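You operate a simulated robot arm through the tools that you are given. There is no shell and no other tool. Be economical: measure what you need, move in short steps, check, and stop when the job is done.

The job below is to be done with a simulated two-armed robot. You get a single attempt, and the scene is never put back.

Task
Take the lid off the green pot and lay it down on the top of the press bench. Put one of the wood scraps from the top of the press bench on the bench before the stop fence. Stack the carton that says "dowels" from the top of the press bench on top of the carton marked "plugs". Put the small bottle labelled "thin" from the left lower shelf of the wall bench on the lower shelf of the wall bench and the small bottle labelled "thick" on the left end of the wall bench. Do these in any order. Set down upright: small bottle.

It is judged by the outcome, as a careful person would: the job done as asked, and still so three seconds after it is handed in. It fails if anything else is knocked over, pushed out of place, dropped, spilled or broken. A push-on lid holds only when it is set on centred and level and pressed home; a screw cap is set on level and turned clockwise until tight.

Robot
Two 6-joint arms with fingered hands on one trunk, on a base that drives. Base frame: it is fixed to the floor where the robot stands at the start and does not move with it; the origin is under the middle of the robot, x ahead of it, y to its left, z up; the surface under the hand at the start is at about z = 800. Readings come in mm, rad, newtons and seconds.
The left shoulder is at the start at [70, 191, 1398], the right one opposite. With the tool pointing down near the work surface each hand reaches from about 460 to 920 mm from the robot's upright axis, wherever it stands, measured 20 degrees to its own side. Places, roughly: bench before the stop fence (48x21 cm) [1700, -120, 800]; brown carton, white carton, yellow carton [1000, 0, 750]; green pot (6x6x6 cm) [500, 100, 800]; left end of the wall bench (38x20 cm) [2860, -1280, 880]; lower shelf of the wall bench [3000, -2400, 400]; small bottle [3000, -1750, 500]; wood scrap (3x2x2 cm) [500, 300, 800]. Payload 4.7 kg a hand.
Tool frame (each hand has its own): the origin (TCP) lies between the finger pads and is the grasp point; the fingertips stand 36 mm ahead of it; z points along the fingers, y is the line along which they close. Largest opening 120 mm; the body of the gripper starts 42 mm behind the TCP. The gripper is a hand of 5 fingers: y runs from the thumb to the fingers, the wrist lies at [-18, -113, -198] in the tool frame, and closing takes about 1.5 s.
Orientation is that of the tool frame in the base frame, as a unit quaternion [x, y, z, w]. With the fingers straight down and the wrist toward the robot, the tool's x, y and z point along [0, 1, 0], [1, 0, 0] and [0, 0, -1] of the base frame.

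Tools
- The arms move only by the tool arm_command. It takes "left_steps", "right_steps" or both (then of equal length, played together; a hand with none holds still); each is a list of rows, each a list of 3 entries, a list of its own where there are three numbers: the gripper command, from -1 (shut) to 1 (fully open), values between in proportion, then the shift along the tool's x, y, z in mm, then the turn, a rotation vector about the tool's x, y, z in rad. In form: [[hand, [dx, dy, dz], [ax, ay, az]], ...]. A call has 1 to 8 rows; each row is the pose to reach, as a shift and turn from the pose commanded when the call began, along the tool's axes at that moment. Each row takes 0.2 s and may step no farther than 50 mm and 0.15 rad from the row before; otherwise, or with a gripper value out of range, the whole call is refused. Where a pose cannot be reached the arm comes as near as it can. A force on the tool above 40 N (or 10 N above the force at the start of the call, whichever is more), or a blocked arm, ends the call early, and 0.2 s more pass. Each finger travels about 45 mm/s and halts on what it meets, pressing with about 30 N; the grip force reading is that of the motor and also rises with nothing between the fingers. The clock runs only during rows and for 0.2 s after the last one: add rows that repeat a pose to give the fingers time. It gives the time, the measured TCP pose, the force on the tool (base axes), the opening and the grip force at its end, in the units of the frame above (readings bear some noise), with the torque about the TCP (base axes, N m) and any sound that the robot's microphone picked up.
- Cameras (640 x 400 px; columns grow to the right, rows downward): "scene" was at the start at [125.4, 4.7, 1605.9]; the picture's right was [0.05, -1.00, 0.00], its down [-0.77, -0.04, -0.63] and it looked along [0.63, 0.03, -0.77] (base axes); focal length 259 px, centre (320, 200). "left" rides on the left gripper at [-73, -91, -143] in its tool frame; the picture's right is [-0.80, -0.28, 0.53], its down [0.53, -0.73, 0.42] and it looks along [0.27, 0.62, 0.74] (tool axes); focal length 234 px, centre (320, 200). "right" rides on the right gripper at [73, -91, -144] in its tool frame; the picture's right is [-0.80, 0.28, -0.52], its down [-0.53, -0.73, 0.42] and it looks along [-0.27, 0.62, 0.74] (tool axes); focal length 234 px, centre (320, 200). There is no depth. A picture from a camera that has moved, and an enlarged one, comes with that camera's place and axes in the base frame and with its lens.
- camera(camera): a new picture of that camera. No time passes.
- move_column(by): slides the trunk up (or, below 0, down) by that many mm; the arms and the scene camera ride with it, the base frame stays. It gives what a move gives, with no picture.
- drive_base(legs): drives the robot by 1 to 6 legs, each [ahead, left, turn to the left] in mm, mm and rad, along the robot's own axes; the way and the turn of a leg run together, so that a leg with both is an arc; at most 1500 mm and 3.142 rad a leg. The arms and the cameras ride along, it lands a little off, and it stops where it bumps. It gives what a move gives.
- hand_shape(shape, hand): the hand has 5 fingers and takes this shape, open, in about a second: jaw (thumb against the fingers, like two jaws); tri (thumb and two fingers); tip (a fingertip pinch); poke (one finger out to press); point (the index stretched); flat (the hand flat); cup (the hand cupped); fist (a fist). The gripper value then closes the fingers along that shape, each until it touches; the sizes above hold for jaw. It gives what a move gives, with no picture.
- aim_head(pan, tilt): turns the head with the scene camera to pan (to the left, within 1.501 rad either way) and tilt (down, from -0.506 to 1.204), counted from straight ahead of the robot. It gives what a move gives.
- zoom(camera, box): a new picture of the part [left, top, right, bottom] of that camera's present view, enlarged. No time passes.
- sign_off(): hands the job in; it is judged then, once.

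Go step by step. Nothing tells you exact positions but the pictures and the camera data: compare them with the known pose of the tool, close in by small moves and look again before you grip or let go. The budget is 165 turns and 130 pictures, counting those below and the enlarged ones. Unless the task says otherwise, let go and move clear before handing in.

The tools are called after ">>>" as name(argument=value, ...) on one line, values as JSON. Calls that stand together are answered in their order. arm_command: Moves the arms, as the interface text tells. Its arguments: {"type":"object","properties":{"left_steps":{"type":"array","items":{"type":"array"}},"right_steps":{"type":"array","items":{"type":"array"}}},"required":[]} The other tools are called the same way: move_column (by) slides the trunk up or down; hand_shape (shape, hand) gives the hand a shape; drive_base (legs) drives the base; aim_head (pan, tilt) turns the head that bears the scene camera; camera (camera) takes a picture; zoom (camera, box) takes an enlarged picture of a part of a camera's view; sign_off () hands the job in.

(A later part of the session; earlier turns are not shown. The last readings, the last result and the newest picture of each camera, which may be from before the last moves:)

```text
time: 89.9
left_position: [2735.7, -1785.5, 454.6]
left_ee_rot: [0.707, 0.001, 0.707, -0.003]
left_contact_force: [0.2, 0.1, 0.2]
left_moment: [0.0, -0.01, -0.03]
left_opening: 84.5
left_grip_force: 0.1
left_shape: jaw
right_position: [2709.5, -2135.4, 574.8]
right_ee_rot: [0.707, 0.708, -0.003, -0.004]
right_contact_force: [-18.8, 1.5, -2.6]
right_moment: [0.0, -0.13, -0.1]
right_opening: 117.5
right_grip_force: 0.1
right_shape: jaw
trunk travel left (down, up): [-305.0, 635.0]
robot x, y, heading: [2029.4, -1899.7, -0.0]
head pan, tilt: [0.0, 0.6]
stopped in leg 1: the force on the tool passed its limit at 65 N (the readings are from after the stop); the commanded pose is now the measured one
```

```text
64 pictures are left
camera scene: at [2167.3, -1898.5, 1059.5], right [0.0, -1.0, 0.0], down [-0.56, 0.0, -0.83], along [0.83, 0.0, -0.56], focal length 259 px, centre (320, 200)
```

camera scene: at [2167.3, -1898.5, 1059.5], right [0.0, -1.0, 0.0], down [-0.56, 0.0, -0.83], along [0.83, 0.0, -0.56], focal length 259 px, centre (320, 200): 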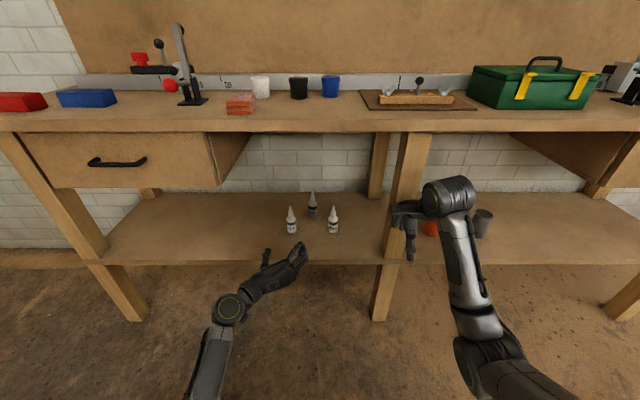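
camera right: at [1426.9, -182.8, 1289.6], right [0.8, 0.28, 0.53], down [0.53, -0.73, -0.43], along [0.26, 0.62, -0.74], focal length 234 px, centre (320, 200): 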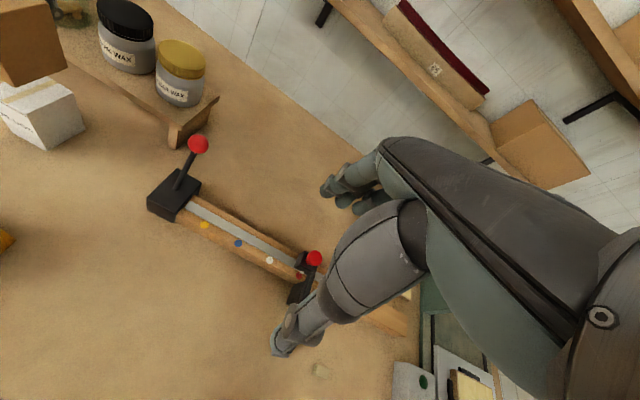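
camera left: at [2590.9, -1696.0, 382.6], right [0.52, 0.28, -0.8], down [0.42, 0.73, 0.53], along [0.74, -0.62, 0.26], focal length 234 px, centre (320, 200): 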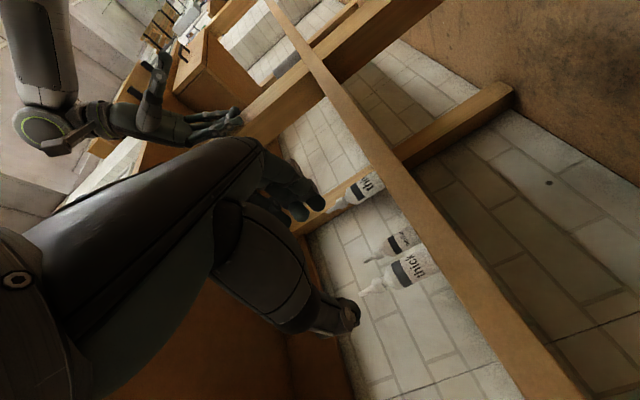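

The right hand touched the centre leg (only a light bump). Back off, tuck the right hand, and pitch the left hand downward ~29° so its wrist clears the shelf.

>>> drive_base(legs=[[-60, 0, 0]])

>>> arm_command(left_steps=[[0.4, [0, 0, 0], [0, -0.125, 0]], [0.4, [0, 0, 0], [0, -0.25, 0]], [0.4, [0, 0, 0], [0, -0.375, 0]], [0.4, [0, 0, 0], [0, -0.5, 0]], [0.4, [0, 0, 0], [0, -0.5, 0]]], right_steps=[[0.9, [-10, -40, -10], [0, 0, 0]], [0.9, [-20, -80, -20], [0, 0, 0]], [0.9, [-30, -120, -30], [0, 0, 0]], [0.9, [-30, -160, -40], [0, 0, 0]], [0.9, [-30, -160, -40], [0, 0, 0]]])

```text
time: 90.9
left_position: [2676.4, -1785.9, 455.0]
left_ee_rot: [0.707, 0.0, 0.707, -0.001]
left_contact_force: [-0.1, 0.4, 0.1]
left_moment: [-0.01, -0.01, 0.01]
left_opening: 84.4
left_grip_force: 0.0
left_shape: jaw
right_position: [2652.2, -2135.4, 574.9]
right_ee_rot: [0.706, 0.708, -0.002, -0.003]
right_contact_force: [0.4, 0.1, 0.5]
right_moment: [0.0, -0.02, 0.0]
right_opening: 119.8
right_grip_force: 0.0
right_shape: jaw
trunk travel left (down, up): [-305.0, 635.0]
robot x, y, heading: [1973.4, -1898.8, -0.003]
head pan, tilt: [0.0, 0.6]
```

```text
time: 92.1
left_position: [2676.5, -1785.7, 453.8]
left_ee_rot: [0.861, 0.001, 0.509, -0.002]
left_contact_force: [0.2, -0.8, -0.4]
left_moment: [0.02, 0.0, 0.0]
left_opening: 84.3
left_grip_force: 0.0
left_shape: jaw
right_position: [2507.9, -2230.2, 582.6]
right_ee_rot: [0.706, 0.708, 0.0, -0.003]
right_contact_force: [-0.6, 1.0, 0.6]
right_moment: [0.0, 0.05, -0.03]
right_opening: 114.1
right_grip_force: 0.1
right_shape: jaw
right hand out of reach, approached as far as the arm can: row 1, 2, 3, 4, 5
trunk travel left (down, up): [-305.0, 635.0]
robot x, y, heading: [1971.5, -1902.6, -0.003]
head pan, tilt: [0.0, 0.6]
```

>>> drive_base(legs=[[150, 0, 0]])

>>> camera(camera="left")

>>> camera(camera="scene")

```text
time: 93.5
left_position: [2829.9, -1786.6, 454.3]
left_ee_rot: [0.861, 0.001, 0.509, -0.001]
left_contact_force: [-0.2, 0.6, 0.4]
left_moment: [0.03, -0.01, 0.01]
left_opening: 84.5
left_grip_force: 0.2
left_shape: jaw
right_position: [2660.4, -2230.0, 583.0]
right_ee_rot: [0.706, 0.708, 0.0, -0.003]
right_contact_force: [-0.2, 0.4, -0.2]
right_moment: [0.03, 0.01, -0.04]
right_opening: 114.2
right_grip_force: 0.1
right_shape: jaw
trunk travel left (down, up): [-305.0, 635.0]
robot x, y, heading: [2126.9, -1899.8, 0.006]
head pan, tilt: [0.0, 0.6]
```

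```text
63 pictures are left
camera left: at [2668.1, -1696.2, 459.5], right [0.07, 0.28, -0.96], down [0.63, 0.73, 0.26], along [0.78, -0.62, -0.12], focal length 234 px, centre (320, 200)
```

left: 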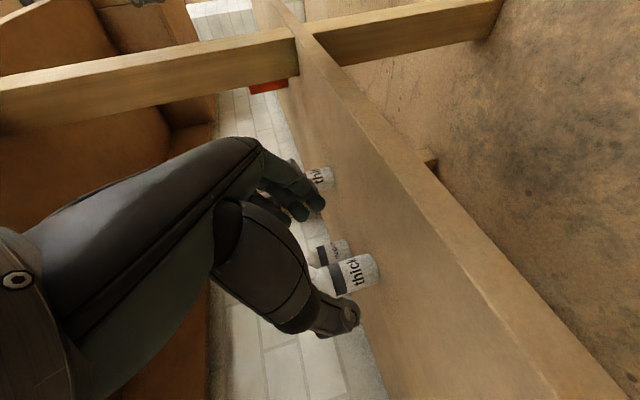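

```text
62 pictures are left
camera scene: at [2262.4, -1898.8, 1059.4], right [0.0, -1.0, 0.0], down [-0.57, 0.0, -0.82], along [0.82, 0.0, -0.57], focal length 259 px, centre (320, 200)
```

scene: 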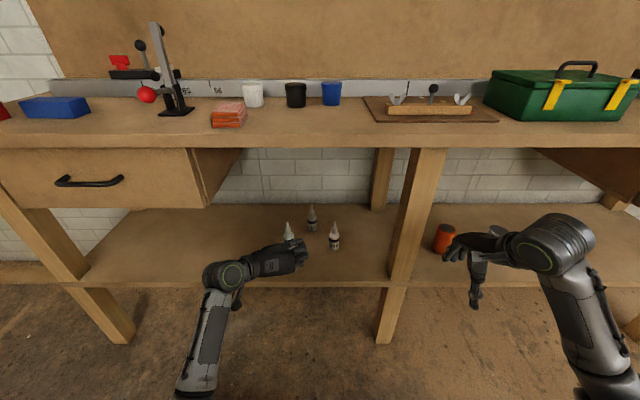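

Bottle "thick" is straight ahead at (2930,−1787). Move in horizontally, halfway first.

>>> arm_command(left_steps=[[0.4, [6, 0, 16], [0, 0, 0]], [0.4, [12, 0, 33], [0, 0, 0]], [0.4, [18, 0, 50], [0, 0, 0]], [0.4, [18, 0, 50], [0, 0, 0]]])

>>> zoom(camera="left", box=[220, 150, 440, 350])

>>> zoom(camera="scene", box=[230, 190, 370, 300])

```text
time: 94.5
left_position: [2882.3, -1786.2, 444.3]
left_ee_rot: [0.86, 0.0, 0.51, -0.001]
left_contact_force: [0.5, -0.3, 0.2]
left_moment: [-0.02, 0.0, -0.01]
left_opening: 84.4
left_grip_force: 0.2
left_shape: jaw
right_position: [2661.1, -2231.3, 582.3]
right_ee_rot: [0.706, 0.708, 0.0, -0.003]
right_contact_force: [-0.1, -0.8, -0.5]
right_moment: [-0.03, -0.01, 0.03]
right_opening: 114.0
right_grip_force: 0.1
right_shape: jaw
trunk travel left (down, up): [-305.0, 635.0]
robot x, y, heading: [2124.2, -1897.7, -0.0]
head pan, tilt: [0.0, 0.6]
```

```text
2.00 times, centred on (330, 250) of left
camera zoom: at [2720.1, -1696.4, 449.9], right [0.07, 0.28, -0.96], down [0.63, 0.73, 0.26], along [0.78, -0.62, -0.12], focal length 468 px, centre (300, 100)
```

zoom: 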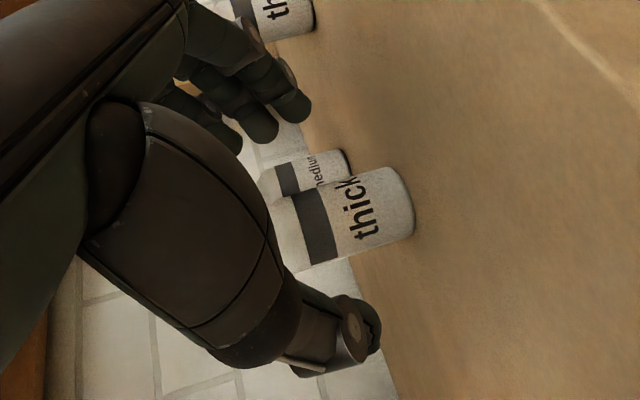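

```text
3.64 times, centred on (300, 245) of scene
camera zoom: at [2262.1, -1898.7, 1059.5], right [0.0, -1.0, 0.0], down [-0.57, 0.0, -0.82], along [0.82, 0.0, -0.57], focal length 941 px, centre (393, 36)
```

zoom: 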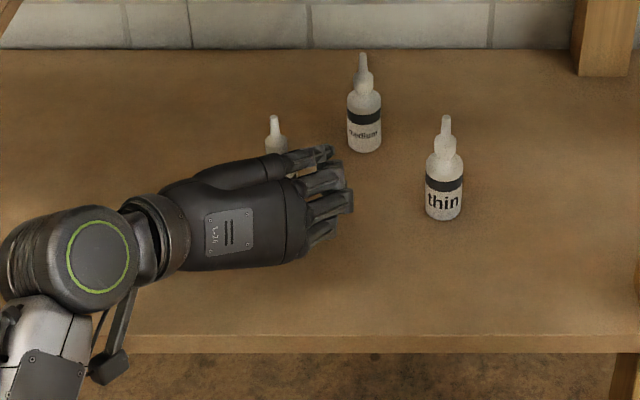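

>>> arm_command(left_steps=[[0.4, [11, 0, 20], [0, 0, 0]], [0.4, [22, 0, 40], [0, 0, 0]], [0.4, [22, 0, 40], [0, 0, 0]]])

>>> zoom(camera="left", box=[220, 150, 440, 350])

>>> zoom(camera="scene", box=[230, 190, 370, 300])

```text
time: 95.2
left_position: [2928.2, -1785.8, 446.5]
left_ee_rot: [0.86, 0.0, 0.51, 0.0]
left_contact_force: [0.0, -0.5, 0.2]
left_moment: [0.01, 0.02, 0.02]
left_opening: 84.3
left_grip_force: 0.1
left_shape: jaw
right_position: [2662.0, -2230.4, 582.2]
right_ee_rot: [0.706, 0.708, 0.0, -0.003]
right_contact_force: [0.9, 0.4, 0.4]
right_moment: [0.0, -0.03, 0.01]
right_opening: 114.0
right_grip_force: 0.1
right_shape: jaw
trunk travel left (down, up): [-305.0, 635.0]
robot x, y, heading: [2123.4, -1898.9, -0.001]
head pan, tilt: [0.0, 0.6]
```

```text
2.00 times, centred on (330, 250) of left
camera zoom: at [2766.0, -1695.3, 450.9], right [0.07, 0.28, -0.96], down [0.63, 0.73, 0.26], along [0.78, -0.62, -0.12], focal length 468 px, centre (300, 100)
```

zoom: 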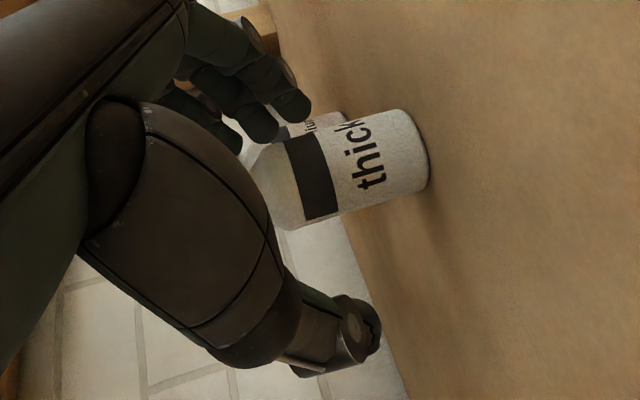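

```text
3.64 times, centred on (300, 245) of scene
camera zoom: at [2262.1, -1898.7, 1059.5], right [0.0, -1.0, 0.0], down [-0.57, 0.0, -0.82], along [0.82, 0.0, -0.57], focal length 941 px, centre (393, 36)
```

zoom: 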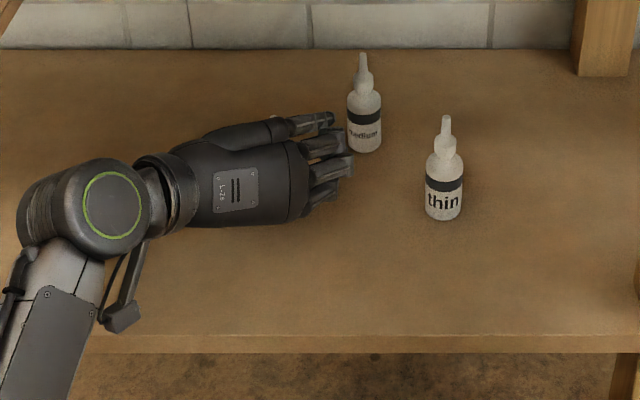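

>>> arm_command(left_steps=[[0.4, [-10.5, 0, 6], [0, 0, 0]], [0.2, [-10.5, 0, 6], [0, 0, 0]], [0, [-10.5, 0, 6], [0, 0, 0]], [-0.2, [-10.5, 0, 6], [0, 0, 0]], [-0.4, [-10.5, 0, 6], [0, 0, 0]], [-0.6, [-10.5, 0, 6], [0, 0, 0]], [-0.7, [-10.5, 0, 6], [0, 0, 0]], [-0.7, [-10.5, 0, 6], [0, 0, 0]]])

>>> zoom(camera="left", box=[220, 150, 440, 350])

```text
time: 97.0
left_position: [2926.5, -1786.1, 433.3]
left_ee_rot: [0.86, 0.0, 0.51, -0.001]
left_contact_force: [-0.4, -0.1, -1.0]
left_moment: [0.0, 0.02, -0.02]
left_opening: 7.6
left_grip_force: 30.2
left_shape: jaw
right_position: [2661.0, -2230.6, 581.9]
right_ee_rot: [0.705, 0.709, 0.001, -0.003]
right_contact_force: [-0.7, -0.1, 0.2]
right_moment: [-0.03, -0.01, 0.04]
right_opening: 114.2
right_grip_force: 0.0
right_shape: jaw
trunk travel left (down, up): [-305.0, 635.0]
robot x, y, heading: [2127.9, -1899.0, 0.002]
head pan, tilt: [0.0, 0.6]
```

```text
2.00 times, centred on (330, 250) of left
camera zoom: at [2765.5, -1695.4, 438.6], right [0.07, 0.28, -0.96], down [0.63, 0.73, 0.26], along [0.78, -0.62, -0.12], focal length 468 px, centre (300, 100)
```

zoom: 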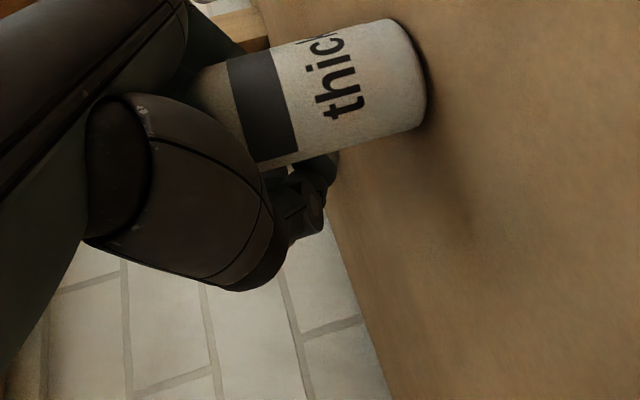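

The fingers squeezed the bottle back into the palm rather than gripping its sides. I'll open slowly and re-grip nearer the fingertips.

>>> arm_command(left_steps=[[-0.6, [0, 0, 0], [0, 0, 0]], [-0.4, [0, 0, 0], [0, 0, 0]], [-0.2, [0, 0, 0], [0, 0, 0]], [0, [0, 0, 0], [0, 0, 0]], [0.2, [0, 0, 0], [0, 0, 0]], [0.3, [0, 0, 0], [0, 0, 0]], [0.3, [0, 0, 0], [0, 0, 0]]])

>>> camera(camera="left")

>>> zoom(camera="scene", box=[230, 190, 370, 300])

```text
time: 98.7
left_position: [2927.3, -1785.5, 433.1]
left_ee_rot: [0.861, 0.0, 0.509, -0.001]
left_contact_force: [-1.0, -0.6, -0.1]
left_moment: [-0.02, 0.0, 0.0]
left_opening: 77.8
left_grip_force: 0.1
left_shape: jaw
right_position: [2661.9, -2230.1, 581.7]
right_ee_rot: [0.706, 0.708, 0.0, -0.004]
right_contact_force: [-0.5, 0.1, 0.3]
right_moment: [-0.03, 0.02, 0.01]
right_opening: 114.2
right_grip_force: 0.0
right_shape: jaw
trunk travel left (down, up): [-305.0, 635.0]
robot x, y, heading: [2123.5, -1900.8, -0.002]
head pan, tilt: [0.0, 0.6]
```

```text
56 pictures are left
camera left: at [2765.5, -1695.4, 438.5], right [0.07, 0.28, -0.96], down [0.63, 0.73, 0.26], along [0.78, -0.62, -0.12], focal length 234 px, centre (320, 200)
```

left: 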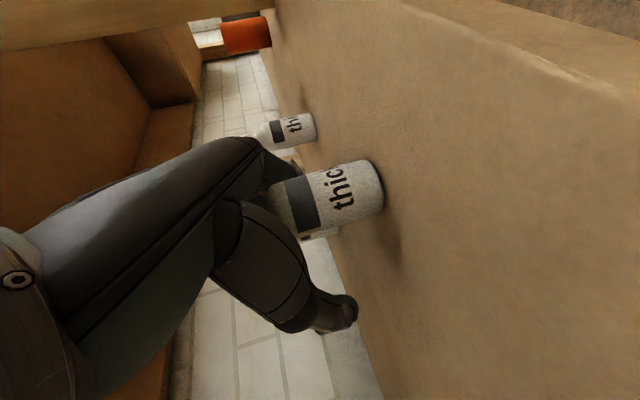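

```text
3.64 times, centred on (300, 245) of scene
camera zoom: at [2262.1, -1898.7, 1059.5], right [0.0, -1.0, 0.0], down [-0.57, 0.0, -0.82], along [0.82, 0.0, -0.57], focal length 941 px, centre (393, 36)
```

zoom: 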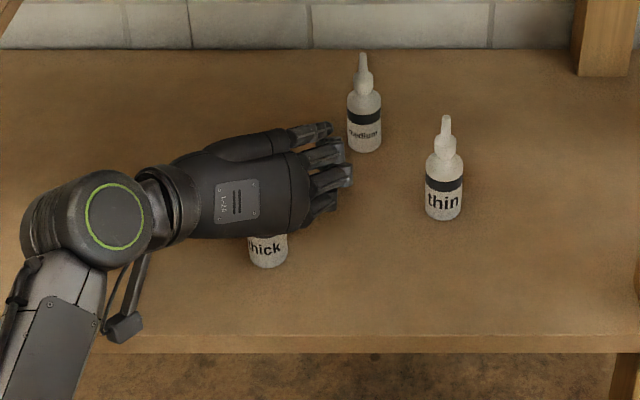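

>>> arm_command(left_steps=[[0.35, [-11, 0, -20], [0, 0, 0]], [0.35, [-22, -1, -40], [0, 0, 0]], [0.35, [-32, -2, -59], [0, 0, 0]], [0.35, [-32, -2, -59], [0, 0, 0]]])

>>> zoom(camera="left", box=[220, 150, 440, 350])

>>> zoom(camera="scene", box=[230, 190, 370, 300])

```text
time: 99.7
left_position: [2861.5, -1785.7, 435.6]
left_ee_rot: [0.86, 0.0, 0.51, -0.001]
left_contact_force: [0.4, 0.4, -0.4]
left_moment: [0.01, 0.0, -0.02]
left_opening: 80.4
left_grip_force: 0.0
left_shape: jaw
right_position: [2662.0, -2230.6, 582.6]
right_ee_rot: [0.706, 0.708, 0.0, -0.003]
right_contact_force: [0.1, -0.5, 0.4]
right_moment: [-0.01, 0.0, -0.02]
right_opening: 114.3
right_grip_force: 0.1
right_shape: jaw
trunk travel left (down, up): [-305.0, 635.0]
robot x, y, heading: [2125.8, -1903.5, -0.005]
head pan, tilt: [0.0, 0.6]
```

```text
2.00 times, centred on (330, 250) of left
camera zoom: at [2699.1, -1694.6, 439.7], right [0.07, 0.28, -0.96], down [0.63, 0.73, 0.26], along [0.78, -0.62, -0.12], focal length 468 px, centre (300, 100)
```

zoom: 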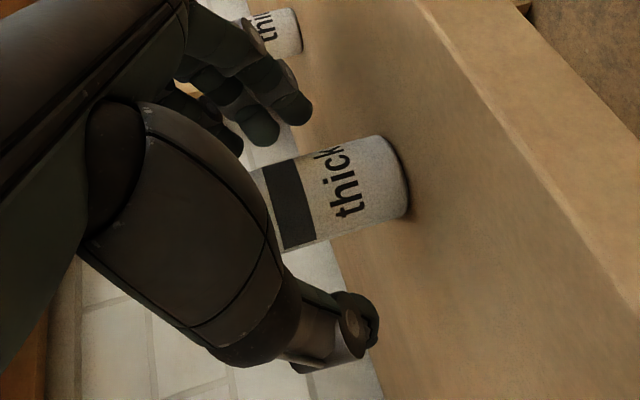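

```text
3.64 times, centred on (300, 245) of scene
camera zoom: at [2262.1, -1898.7, 1059.5], right [0.0, -1.0, 0.0], down [-0.57, 0.0, -0.82], along [0.82, 0.0, -0.57], focal length 941 px, centre (393, 36)
```

zoom: 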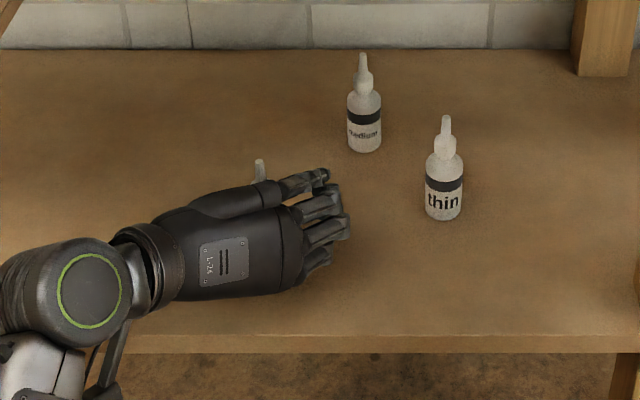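

Bottle stands at (2879,−1786), now ~20 mm ahead of the TCP. Close in stages.

>>> arm_command(left_steps=[[0.1, [0, 0, 0], [0, 0, 0]], [-0.1, [0, 0, 0], [0, 0, 0]], [-0.25, [0, 0, 0], [0, 0, 0]], [-0.4, [0, 0, 0], [0, 0, 0]], [-0.5, [0, 0, 0], [0, 0, 0]], [-0.5, [0, 0, 0], [0, 0, 0]]])

>>> zoom(camera="left", box=[220, 150, 440, 350])

```text
time: 101.0
left_position: [2860.7, -1785.0, 434.4]
left_ee_rot: [0.86, 0.0, 0.51, -0.001]
left_contact_force: [0.0, 0.9, 0.7]
left_moment: [0.05, -0.02, 0.02]
left_opening: 29.0
left_grip_force: 29.9
left_shape: jaw
right_position: [2661.8, -2230.1, 582.6]
right_ee_rot: [0.706, 0.708, 0.001, -0.003]
right_contact_force: [0.0, 0.5, -0.2]
right_moment: [0.0, 0.01, 0.02]
right_opening: 114.3
right_grip_force: 0.1
right_shape: jaw
trunk travel left (down, up): [-305.0, 635.0]
robot x, y, heading: [2123.6, -1899.7, -0.003]
head pan, tilt: [0.0, 0.6]
```

```text
2.00 times, centred on (330, 250) of left
camera zoom: at [2699.3, -1694.5, 439.7], right [0.07, 0.28, -0.96], down [0.63, 0.73, 0.26], along [0.78, -0.62, -0.12], focal length 468 px, centre (300, 100)
```

zoom: 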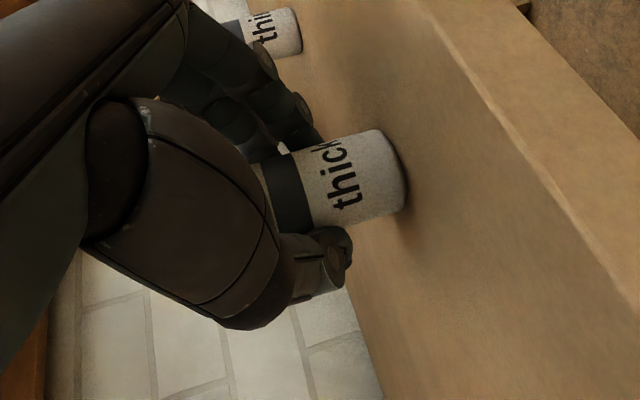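

>>> arm_command(left_steps=[[-0.65, [9, 0, -5], [0, 0, 0]], [-0.65, [22, 0, -12], [0, 0, 0]], [-0.65, [22, 0, -12], [0, 0, 0]]])

>>> zoom(camera="left", box=[220, 150, 440, 350])

```text
time: 101.8
left_position: [2859.7, -1784.6, 458.9]
left_ee_rot: [0.861, 0.001, 0.509, -0.001]
left_contact_force: [-0.3, 0.2, 0.2]
left_moment: [0.0, 0.03, -0.02]
left_opening: 28.6
left_grip_force: 29.7
left_shape: jaw
right_position: [2662.4, -2232.0, 583.1]
right_ee_rot: [0.706, 0.708, 0.0, -0.004]
right_contact_force: [-0.6, -0.2, -0.7]
right_moment: [0.02, 0.0, 0.0]
right_opening: 114.2
right_grip_force: 0.1
right_shape: jaw
trunk travel left (down, up): [-305.0, 635.0]
robot x, y, heading: [2121.8, -1900.0, -0.003]
head pan, tilt: [0.0, 0.6]
```

```text
2.00 times, centred on (330, 250) of left
camera zoom: at [2699.3, -1694.0, 463.9], right [0.07, 0.28, -0.96], down [0.63, 0.73, 0.26], along [0.78, -0.62, -0.12], focal length 468 px, centre (300, 100)
```

zoom: 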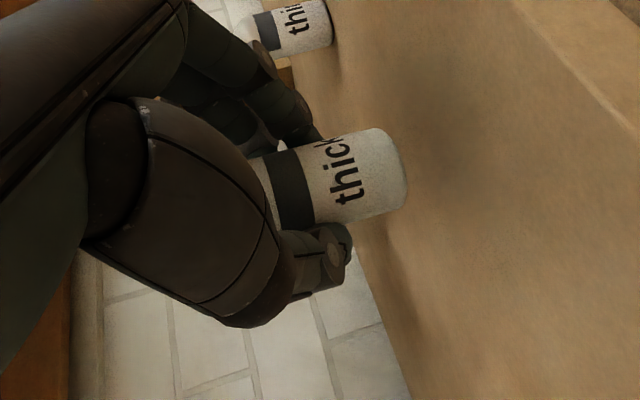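

Bottle lifted upright. Back out, raise the trunk and shift left toward the left end of the wall bench.

>>> drive_base(legs=[[-280, 0, 0]])

>>> move_column(by=400)

>>> move_column(by=110)

>>> drive_base(legs=[[0, 385, 0]])

>>> camera(camera="scene")

```text
time: 103.8
left_position: [2578.4, -1785.4, 459.0]
left_ee_rot: [0.86, -0.001, 0.51, -0.001]
left_contact_force: [-0.2, -0.3, -0.6]
left_moment: [-0.01, -0.01, 0.03]
left_opening: 28.9
left_grip_force: 29.9
left_shape: jaw
right_position: [2377.7, -2231.4, 582.8]
right_ee_rot: [0.707, 0.707, 0.0, -0.003]
right_contact_force: [0.2, 0.1, -0.1]
right_moment: [0.01, -0.01, 0.01]
right_opening: 114.0
right_grip_force: 0.0
right_shape: jaw
trunk travel left (down, up): [-305.0, 635.0]
robot x, y, heading: [1842.7, -1900.4, -0.003]
head pan, tilt: [0.0, 0.6]
```

```text
time: 107.7
left_position: [2577.2, -1786.9, 859.0]
left_ee_rot: [0.861, -0.001, 0.509, 0.0]
left_contact_force: [0.4, -0.2, -1.3]
left_moment: [0.0, 0.01, -0.01]
left_opening: 28.9
left_grip_force: 30.3
left_shape: jaw
right_position: [2377.1, -2231.5, 983.1]
right_ee_rot: [0.707, 0.707, 0.0, -0.004]
right_contact_force: [0.7, -0.1, -0.5]
right_moment: [-0.03, -0.02, 0.0]
right_opening: 114.2
right_grip_force: 0.0
right_shape: jaw
trunk travel left (down, up): [-705.0, 235.0]
robot x, y, heading: [1841.4, -1898.4, -0.007]
head pan, tilt: [0.0, 0.6]
```

```text
time: 109.1
left_position: [2577.7, -1785.3, 969.1]
left_ee_rot: [0.861, -0.002, 0.508, 0.0]
left_contact_force: [-0.1, 0.8, 0.3]
left_moment: [0.0, 0.03, 0.0]
left_opening: 28.7
left_grip_force: 30.0
left_shape: jaw
right_position: [2377.5, -2230.9, 1094.4]
right_ee_rot: [0.707, 0.707, 0.0, -0.004]
right_contact_force: [-0.7, -0.1, -0.4]
right_moment: [-0.01, -0.03, 0.02]
right_opening: 114.2
right_grip_force: 0.0
right_shape: jaw
trunk travel left (down, up): [-815.0, 125.0]
robot x, y, heading: [1842.1, -1895.4, -0.006]
head pan, tilt: [0.0, 0.6]
```

```text
time: 111.5
left_position: [2579.0, -1399.0, 968.6]
left_ee_rot: [0.86, 0.001, 0.51, -0.001]
left_contact_force: [-0.3, -0.3, -0.9]
left_moment: [0.02, 0.02, 0.01]
left_opening: 28.8
left_grip_force: 29.6
left_shape: jaw
right_position: [2379.7, -1847.2, 1092.6]
right_ee_rot: [0.706, 0.708, 0.0, -0.004]
right_contact_force: [-0.5, 0.2, 0.3]
right_moment: [0.01, -0.02, 0.01]
right_opening: 114.1
right_grip_force: 0.0
right_shape: jaw
trunk travel left (down, up): [-815.0, 125.0]
robot x, y, heading: [1844.1, -1514.1, -0.003]
head pan, tilt: [0.0, 0.6]
```

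```text
50 pictures are left
camera scene: at [1980.2, -1514.7, 1569.5], right [0.0, -1.0, 0.0], down [-0.57, 0.0, -0.82], along [0.82, 0.0, -0.57], focal length 259 px, centre (320, 200)
```

scene: 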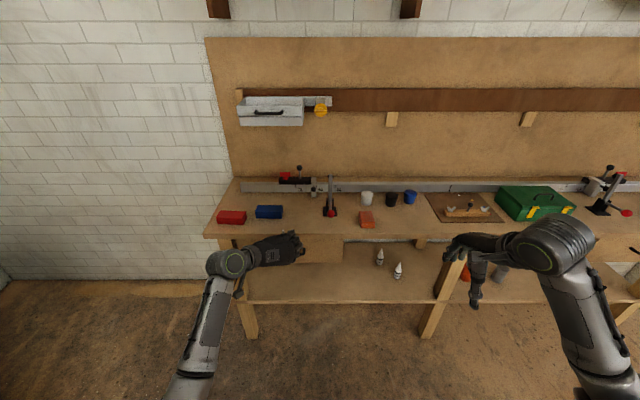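

>>> drive_base(legs=[[225, 0, 0]])

>>> camera(camera="left")

>>> zoom(camera="scene", box=[160, 160, 400, 310])

```text
time: 113.2
left_position: [2801.9, -1397.5, 968.8]
left_ee_rot: [0.86, 0.002, 0.509, -0.002]
left_contact_force: [-0.7, 0.0, -0.9]
left_moment: [0.0, 0.0, 0.01]
left_opening: 28.8
left_grip_force: 29.8
left_shape: jaw
right_position: [2603.3, -1845.1, 1093.3]
right_ee_rot: [0.706, 0.709, 0.001, -0.003]
right_contact_force: [0.5, -1.3, -0.5]
right_moment: [-0.05, 0.02, -0.04]
right_opening: 114.1
right_grip_force: 0.1
right_shape: jaw
trunk travel left (down, up): [-815.0, 125.0]
robot x, y, heading: [2064.5, -1516.7, 0.004]
head pan, tilt: [0.0, 0.6]
```

```text
49 pictures are left
camera left: at [2640.5, -1308.3, 974.2], right [0.07, 0.28, -0.96], down [0.62, 0.74, 0.26], along [0.78, -0.62, -0.12], focal length 234 px, centre (320, 200)
```

left: 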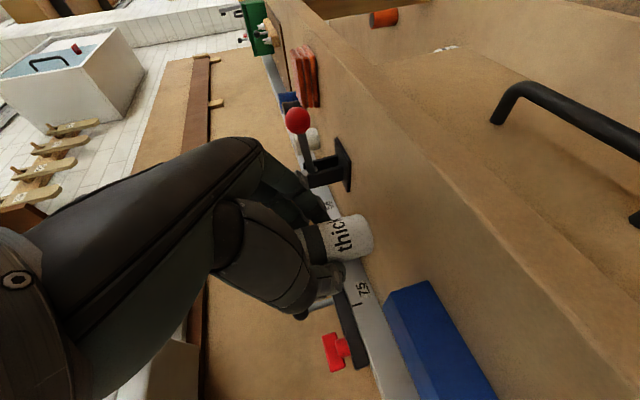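

```text
2.67 times, centred on (280, 235) of scene
camera zoom: at [2203.6, -1513.9, 1569.6], right [0.0, -1.0, 0.0], down [-0.56, 0.0, -0.83], along [0.83, 0.0, -0.56], focal length 690 px, centre (427, 107)
```

zoom: 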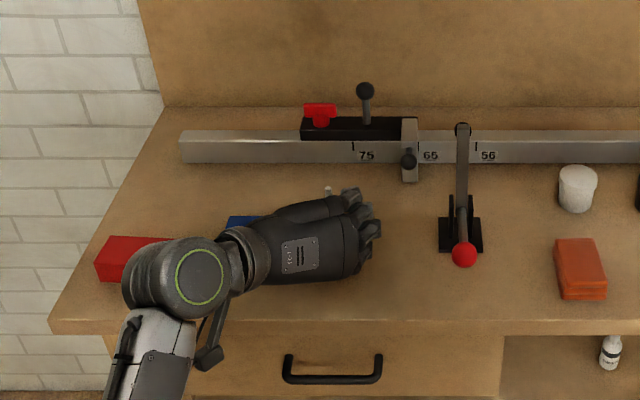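

Clear spot below. Lower vertically, gently near the surface.

>>> arm_command(left_steps=[[-0.65, [-17.5, 0, 9.6], [0, 0, 0]], [-0.65, [-31, 0, 17], [0, 0, 0]], [-0.65, [-35, 0, 19.2], [0, 0, 0]], [-0.65, [-35, 0, 19.2], [0, 0, 0]]])

>>> zoom(camera="left", box=[220, 150, 440, 350])

```text
time: 114.2
left_position: [2802.8, -1398.6, 929.5]
left_ee_rot: [0.86, 0.002, 0.511, -0.002]
left_contact_force: [1.0, -1.1, 5.7]
left_moment: [-0.04, -0.02, 0.0]
left_opening: 28.6
left_grip_force: 29.9
left_shape: jaw
right_position: [2604.1, -1845.2, 1092.8]
right_ee_rot: [0.705, 0.709, 0.001, -0.003]
right_contact_force: [-0.4, 0.4, 0.3]
right_moment: [0.03, -0.02, 0.0]
right_opening: 113.8
right_grip_force: 0.0
right_shape: jaw
trunk travel left (down, up): [-815.0, 125.0]
robot x, y, heading: [2064.2, -1517.1, 0.001]
head pan, tilt: [0.0, 0.6]
```

```text
2.00 times, centred on (330, 250) of left
camera zoom: at [2640.4, -1308.7, 934.8], right [0.07, 0.28, -0.96], down [0.62, 0.74, 0.26], along [0.78, -0.62, -0.12], focal length 468 px, centre (300, 100)
```

zoom: 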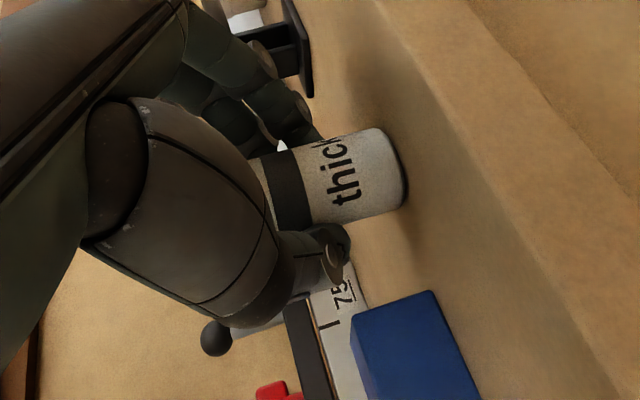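

Contact made. Release slowly.

>>> arm_command(left_steps=[[-0.5, [0, 0, 0], [0, 0, 0]], [-0.4, [0, 0, 0], [0, 0, 0]], [-0.25, [0, 0, 0], [0, 0, 0]], [-0.05, [0, 0, 0], [0, 0, 0]], [0.15, [0, 0, 0], [0, 0, 0]], [0.25, [0, 0, 0], [0, 0, 0]], [0.25, [0, 0, 0], [0, 0, 0]]])

>>> zoom(camera="left", box=[220, 150, 440, 350])

```text
time: 115.8
left_position: [2802.2, -1396.5, 928.0]
left_ee_rot: [0.861, 0.003, 0.509, -0.002]
left_contact_force: [0.2, 0.4, 0.4]
left_moment: [-0.01, 0.03, 0.02]
left_opening: 74.6
left_grip_force: 0.0
left_shape: jaw
right_position: [2604.1, -1844.6, 1092.6]
right_ee_rot: [0.705, 0.709, 0.0, -0.004]
right_contact_force: [-0.2, 0.1, 1.0]
right_moment: [-0.01, -0.01, -0.02]
right_opening: 114.1
right_grip_force: 0.1
right_shape: jaw
trunk travel left (down, up): [-815.0, 125.0]
robot x, y, heading: [2066.0, -1516.8, -0.001]
head pan, tilt: [0.0, 0.6]
```

```text
2.00 times, centred on (330, 250) of left
camera zoom: at [2640.6, -1308.3, 934.1], right [0.07, 0.28, -0.96], down [0.62, 0.74, 0.26], along [0.78, -0.62, -0.12], focal length 468 px, centre (300, 100)
```

zoom: 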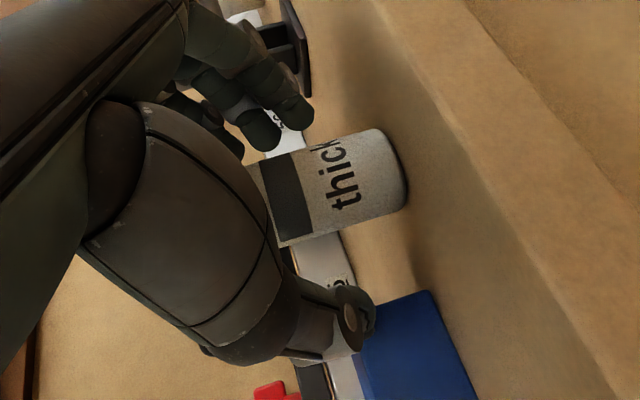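

>>> arm_command(left_steps=[[0.25, [-20, 0, -36], [0, 0, 0]], [0.25, [-40, 0, -73], [0, 0, 0]], [0.25, [-40, 0, -73], [0, 0, 0]]])

>>> drive_base(legs=[[-225, 0, 0]])

>>> zoom(camera="scene", box=[180, 160, 440, 320])

```text
time: 116.6
left_position: [2718.4, -1396.6, 928.2]
left_ee_rot: [0.861, 0.002, 0.509, -0.002]
left_contact_force: [0.6, 0.0, -0.7]
left_moment: [0.01, -0.01, 0.01]
left_opening: 74.5
left_grip_force: 0.1
left_shape: jaw
right_position: [2605.7, -1844.5, 1091.4]
right_ee_rot: [0.705, 0.709, 0.001, -0.004]
right_contact_force: [-0.6, -0.8, 0.3]
right_moment: [0.0, 0.03, 0.03]
right_opening: 114.2
right_grip_force: 0.0
right_shape: jaw
trunk travel left (down, up): [-815.0, 125.0]
robot x, y, heading: [2069.2, -1516.8, 0.001]
head pan, tilt: [0.0, 0.6]
```

```text
time: 118.3
left_position: [2494.1, -1397.4, 928.8]
left_ee_rot: [0.861, 0.001, 0.509, -0.001]
left_contact_force: [-0.4, -0.3, -0.2]
left_moment: [-0.03, -0.01, -0.02]
left_opening: 74.6
left_grip_force: 0.0
left_shape: jaw
right_position: [2378.2, -1845.0, 1092.6]
right_ee_rot: [0.706, 0.708, 0.0, -0.004]
right_contact_force: [0.2, -0.4, 0.9]
right_moment: [-0.01, -0.02, -0.02]
right_opening: 114.2
right_grip_force: 0.1
right_shape: jaw
trunk travel left (down, up): [-815.0, 125.0]
robot x, y, heading: [1840.4, -1515.9, -0.001]
head pan, tilt: [0.0, 0.6]
```

```text
2.46 times, centred on (310, 240) of scene
camera zoom: at [1979.4, -1514.3, 1569.4], right [0.0, -1.0, 0.0], down [-0.57, 0.0, -0.82], along [0.82, 0.0, -0.57], focal length 637 px, centre (345, 102)
```

zoom: 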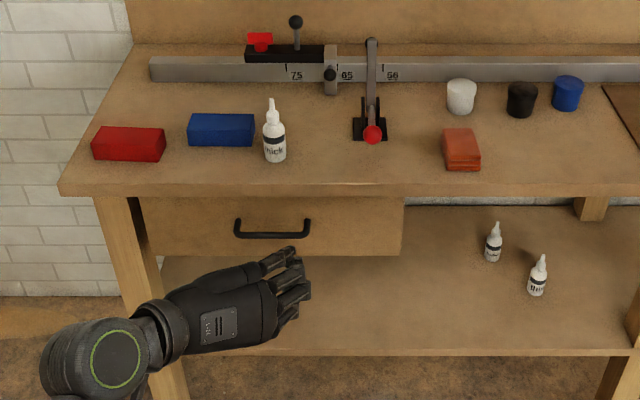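

"thick" stands at the bench's left end. Now go for "thin": shift right, lower the trunk.

>>> drive_base(legs=[[0, -548, 0]])

>>> move_column(by=-400)

>>> move_column(by=-93)

>>> drive_base(legs=[[200, 0, 0]])

>>> camera(camera="left")

>>> camera(camera="scene")

```text
time: 121.5
left_position: [2491.6, -1954.8, 929.3]
left_ee_rot: [0.86, -0.001, 0.511, 0.0]
left_contact_force: [0.2, 0.3, 0.7]
left_moment: [0.01, -0.03, -0.01]
left_opening: 74.5
left_grip_force: 0.0
left_shape: jaw
right_position: [2375.7, -2401.3, 1092.2]
right_ee_rot: [0.707, 0.707, 0.0, -0.004]
right_contact_force: [0.1, -0.6, -0.1]
right_moment: [-0.03, 0.05, 0.01]
right_opening: 114.0
right_grip_force: 0.1
right_shape: jaw
trunk travel left (down, up): [-815.0, 125.0]
robot x, y, heading: [1838.0, -2069.6, -0.005]
head pan, tilt: [0.0, 0.6]
```

```text
time: 125.3
left_position: [2493.1, -1955.5, 529.8]
left_ee_rot: [0.86, -0.002, 0.51, -0.001]
left_contact_force: [0.6, 1.1, 0.2]
left_moment: [0.0, 0.01, 0.0]
left_opening: 74.4
left_grip_force: 0.1
left_shape: jaw
right_position: [2375.2, -2402.8, 692.9]
right_ee_rot: [0.707, 0.707, 0.0, -0.004]
right_contact_force: [0.7, -0.5, -0.5]
right_moment: [0.0, 0.0, -0.01]
right_opening: 114.3
right_grip_force: 0.0
right_shape: jaw
trunk travel left (down, up): [-415.0, 525.0]
robot x, y, heading: [1841.8, -2070.0, -0.008]
head pan, tilt: [0.0, 0.6]
```

```text
time: 126.6
left_position: [2493.6, -1954.2, 437.5]
left_ee_rot: [0.86, -0.001, 0.51, 0.001]
left_contact_force: [-0.2, 0.0, 0.9]
left_moment: [-0.01, 0.0, 0.03]
left_opening: 74.5
left_grip_force: 0.1
left_shape: jaw
right_position: [2376.5, -2401.7, 600.1]
right_ee_rot: [0.707, 0.707, 0.001, -0.002]
right_contact_force: [-0.3, 0.5, 0.4]
right_moment: [0.0, -0.01, 0.04]
right_opening: 114.3
right_grip_force: 0.0
right_shape: jaw
trunk travel left (down, up): [-322.0, 618.0]
robot x, y, heading: [1841.1, -2072.9, -0.01]
head pan, tilt: [0.0, 0.6]
```

```text
time: 128.2
left_position: [2691.2, -1956.1, 435.3]
left_ee_rot: [0.861, -0.001, 0.509, 0.0]
left_contact_force: [-0.2, 0.4, -0.8]
left_moment: [-0.01, -0.02, 0.01]
left_opening: 74.5
left_grip_force: 0.0
left_shape: jaw
right_position: [2574.2, -2402.8, 598.9]
right_ee_rot: [0.707, 0.708, 0.0, -0.004]
right_contact_force: [0.1, 0.6, 0.0]
right_moment: [-0.01, 0.01, -0.02]
right_opening: 114.1
right_grip_force: 0.0
right_shape: jaw
trunk travel left (down, up): [-322.0, 618.0]
robot x, y, heading: [2036.7, -2070.8, -0.003]
head pan, tilt: [0.0, 0.6]
```

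```text
44 pictures are left
camera left: at [2529.7, -1865.5, 441.3], right [0.07, 0.28, -0.96], down [0.63, 0.73, 0.26], along [0.77, -0.62, -0.12], focal length 234 px, centre (320, 200)
```

left: 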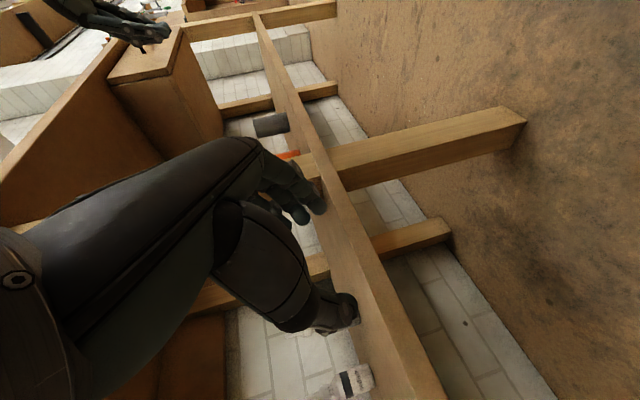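

```text
43 pictures are left
camera scene: at [2176.2, -2069.7, 1076.4], right [-0.01, -1.0, 0.0], down [-0.57, 0.0, -0.82], along [0.82, 0.0, -0.57], focal length 259 px, centre (320, 200)
```

scene: 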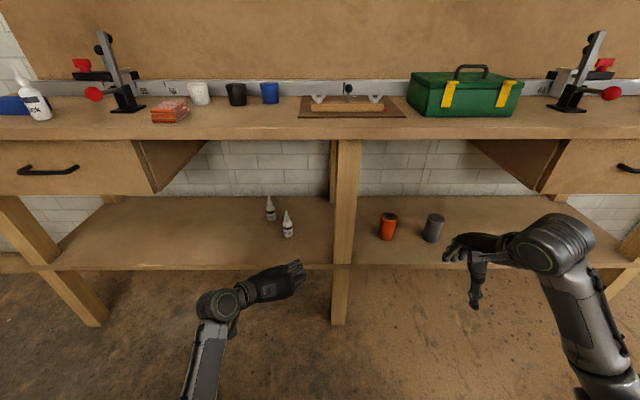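

>>> arm_command(left_steps=[[0.3, [0, -11, 0], [0, 0, 0]], [0.3, [0, -11, 0], [0, 0, 0]]])

>>> drive_base(legs=[[130, 0, 0]])

>>> camera(camera="left")

>>> zoom(camera="scene", box=[220, 190, 360, 300])

```text
time: 128.8
left_position: [2691.1, -1944.7, 436.3]
left_ee_rot: [0.861, -0.001, 0.509, -0.001]
left_contact_force: [-0.3, -0.1, -0.3]
left_moment: [0.02, 0.02, 0.0]
left_opening: 77.4
left_grip_force: 0.0
left_shape: jaw
right_position: [2574.1, -2402.7, 599.3]
right_ee_rot: [0.707, 0.707, 0.0, -0.004]
right_contact_force: [0.0, 0.6, 0.1]
right_moment: [0.02, 0.0, 0.01]
right_opening: 114.2
right_grip_force: 0.1
right_shape: jaw
trunk travel left (down, up): [-322.0, 618.0]
robot x, y, heading: [2038.4, -2071.1, -0.006]
head pan, tilt: [0.0, 0.6]
```

```text
time: 130.1
left_position: [2820.8, -1946.7, 436.3]
left_ee_rot: [0.861, -0.001, 0.509, -0.001]
left_contact_force: [0.5, 0.4, 0.2]
left_moment: [0.05, 0.0, -0.02]
left_opening: 77.6
left_grip_force: 0.1
left_shape: jaw
right_position: [2703.8, -2406.6, 599.3]
right_ee_rot: [0.707, 0.707, 0.001, -0.004]
right_contact_force: [0.7, 0.7, -0.6]
right_moment: [0.02, 0.01, -0.01]
right_opening: 114.1
right_grip_force: 0.0
right_shape: jaw
trunk travel left (down, up): [-322.0, 618.0]
robot x, y, heading: [2170.4, -2072.7, -0.005]
head pan, tilt: [0.0, 0.6]
```

```text
42 pictures are left
camera left: at [2661.1, -1856.3, 441.6], right [0.07, 0.28, -0.96], down [0.63, 0.73, 0.26], along [0.77, -0.62, -0.12], focal length 234 px, centre (320, 200)
```

left: 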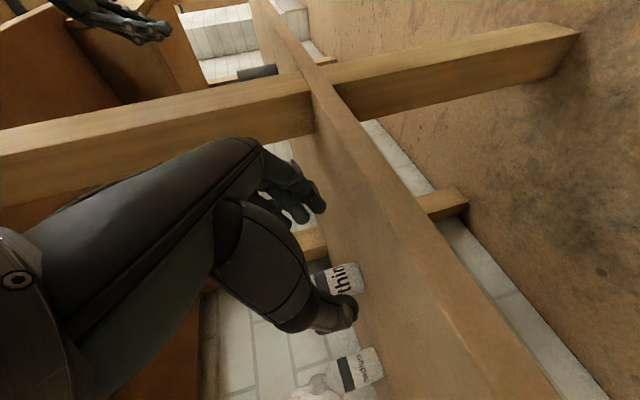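

```text
3.64 times, centred on (290, 245) of scene
camera zoom: at [2307.2, -2070.8, 1076.4], right [-0.01, -1.0, 0.0], down [-0.57, 0.0, -0.82], along [0.82, -0.01, -0.57], focal length 941 px, centre (429, 36)
```

zoom: 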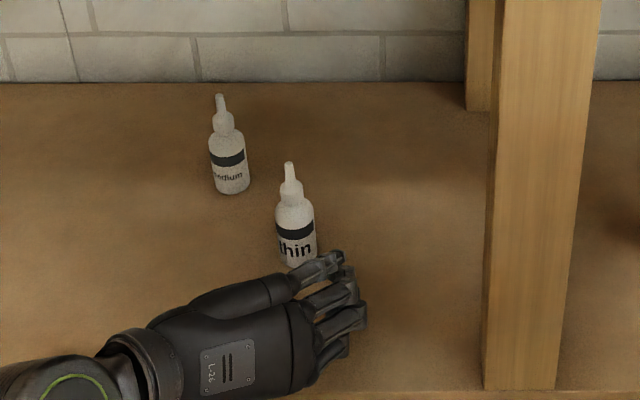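

>>> arm_command(left_steps=[[0.3, [9, 1, 18], [0, 0, 0]], [0.3, [18, 2, 36], [0, 0, 0]], [0.3, [27, 2, 53], [0, 0, 0]], [0.3, [27, 2, 53], [0, 0, 0]]])

>>> zoom(camera="left", box=[220, 150, 440, 350])

>>> zoom(camera="scene", box=[220, 190, 360, 300])

```text
time: 131.1
left_position: [2880.0, -1949.6, 432.9]
left_ee_rot: [0.861, -0.002, 0.509, 0.0]
left_contact_force: [0.4, 0.8, 0.5]
left_moment: [0.0, 0.03, -0.01]
left_opening: 77.6
left_grip_force: 0.1
left_shape: jaw
right_position: [2704.6, -2404.0, 600.9]
right_ee_rot: [0.708, 0.706, -0.001, -0.004]
right_contact_force: [-0.4, 0.3, -0.4]
right_moment: [0.01, 0.01, -0.01]
right_opening: 114.1
right_grip_force: 0.1
right_shape: jaw
trunk travel left (down, up): [-322.0, 618.0]
robot x, y, heading: [2168.4, -2071.0, -0.011]
head pan, tilt: [0.0, 0.6]
```

```text
2.00 times, centred on (330, 250) of left
camera zoom: at [2719.5, -1859.0, 439.5], right [0.07, 0.28, -0.96], down [0.63, 0.73, 0.26], along [0.77, -0.62, -0.12], focal length 468 px, centre (300, 100)
```

zoom: 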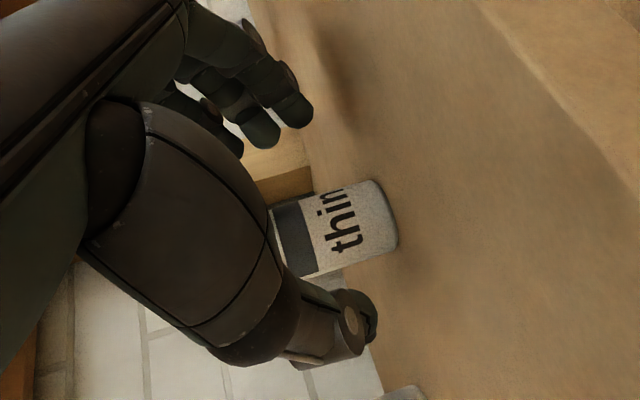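

```text
3.64 times, centred on (290, 245) of scene
camera zoom: at [2306.8, -2070.7, 1076.5], right [-0.01, -1.0, 0.0], down [-0.57, 0.0, -0.82], along [0.82, -0.01, -0.57], focal length 941 px, centre (429, 36)
```

zoom: 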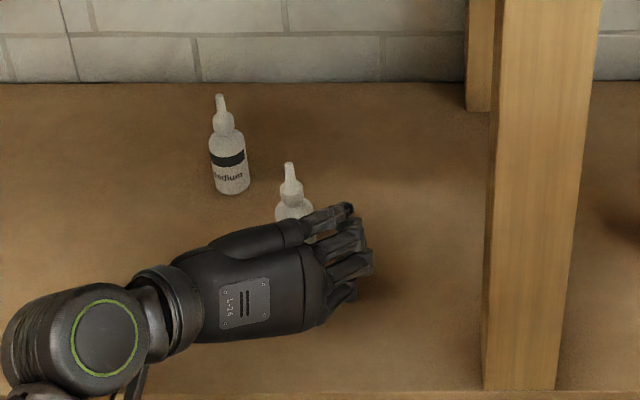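

>>> arm_command(left_steps=[[0.3, [8, 0, 15], [0, 0, 0]], [0.3, [17, 0, 29], [0, 0, 0]], [0.3, [17, 0, 29], [0, 0, 0]]])

>>> zoom(camera="left", box=[220, 150, 440, 350])

```text
time: 131.9
left_position: [2915.2, -1949.2, 436.1]
left_ee_rot: [0.861, -0.002, 0.509, 0.0]
left_contact_force: [-0.1, 0.4, 0.4]
left_moment: [-0.04, 0.01, -0.01]
left_opening: 77.7
left_grip_force: 0.1
left_shape: jaw
right_position: [2704.9, -2405.0, 599.6]
right_ee_rot: [0.708, 0.706, 0.0, -0.004]
right_contact_force: [-0.5, -0.4, 0.7]
right_moment: [0.03, 0.0, 0.03]
right_opening: 113.8
right_grip_force: 0.0
right_shape: jaw
trunk travel left (down, up): [-322.0, 618.0]
robot x, y, heading: [2167.6, -2070.7, -0.008]
head pan, tilt: [0.0, 0.6]
```

```text
2.00 times, centred on (330, 250) of left
camera zoom: at [2753.5, -1858.4, 441.0], right [0.07, 0.28, -0.96], down [0.63, 0.73, 0.26], along [0.77, -0.62, -0.12], focal length 468 px, centre (300, 100)
```

zoom: 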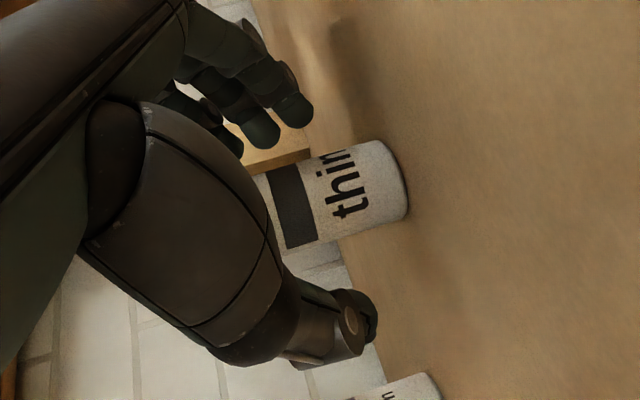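

Same geometry as the successful grip. Close in stages and lift slightly.

>>> arm_command(left_steps=[[0.1, [0, 0, 0], [0, 0, 0]], [-0.1, [0, 0, 0], [0, 0, 0]], [-0.25, [0, 0, 0], [0, 0, 0]], [-0.4, [0, 0, 0], [0, 0, 0]], [-0.5, [0, 0, 0], [0, 0, 0]], [-0.55, [0, 0, 0], [0, 0, 0]]])

>>> arm_command(left_steps=[[-0.65, [9, 0, -5], [0, 0, 0]], [-0.65, [22, 0, -12], [0, 0, 0]], [-0.65, [22, 0, -12], [0, 0, 0]]])

>>> zoom(camera="left", box=[220, 150, 440, 350])

```text
time: 133.3
left_position: [2913.9, -1947.3, 435.4]
left_ee_rot: [0.86, -0.001, 0.51, 0.0]
left_contact_force: [0.1, 1.0, 1.3]
left_moment: [0.06, 0.0, 0.03]
left_opening: 28.9
left_grip_force: 30.2
left_shape: jaw
right_position: [2703.1, -2405.3, 600.1]
right_ee_rot: [0.708, 0.706, 0.0, -0.003]
right_contact_force: [0.0, 0.6, -0.5]
right_moment: [-0.01, -0.02, 0.0]
right_opening: 114.2
right_grip_force: 0.0
right_shape: jaw
trunk travel left (down, up): [-322.0, 618.0]
robot x, y, heading: [2172.3, -2071.0, -0.007]
head pan, tilt: [0.0, 0.6]
```

```text
time: 134.1
left_position: [2914.5, -1949.7, 459.4]
left_ee_rot: [0.861, -0.001, 0.509, 0.001]
left_contact_force: [0.7, -0.3, -1.0]
left_moment: [0.02, 0.02, 0.01]
left_opening: 29.1
left_grip_force: 29.9
left_shape: jaw
right_position: [2704.9, -2404.7, 600.0]
right_ee_rot: [0.708, 0.706, 0.0, -0.004]
right_contact_force: [0.6, -0.3, -0.4]
right_moment: [0.02, 0.0, 0.01]
right_opening: 113.9
right_grip_force: 0.1
right_shape: jaw
trunk travel left (down, up): [-322.0, 618.0]
robot x, y, heading: [2168.6, -2071.2, -0.012]
head pan, tilt: [0.0, 0.6]
```

```text
2.00 times, centred on (330, 250) of left
camera zoom: at [2753.5, -1858.4, 465.4], right [0.07, 0.28, -0.96], down [0.63, 0.73, 0.26], along [0.77, -0.62, -0.12], focal length 468 px, centre (300, 100)
```

zoom: 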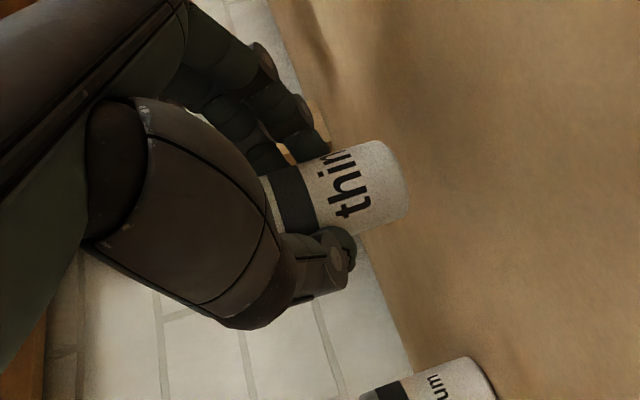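

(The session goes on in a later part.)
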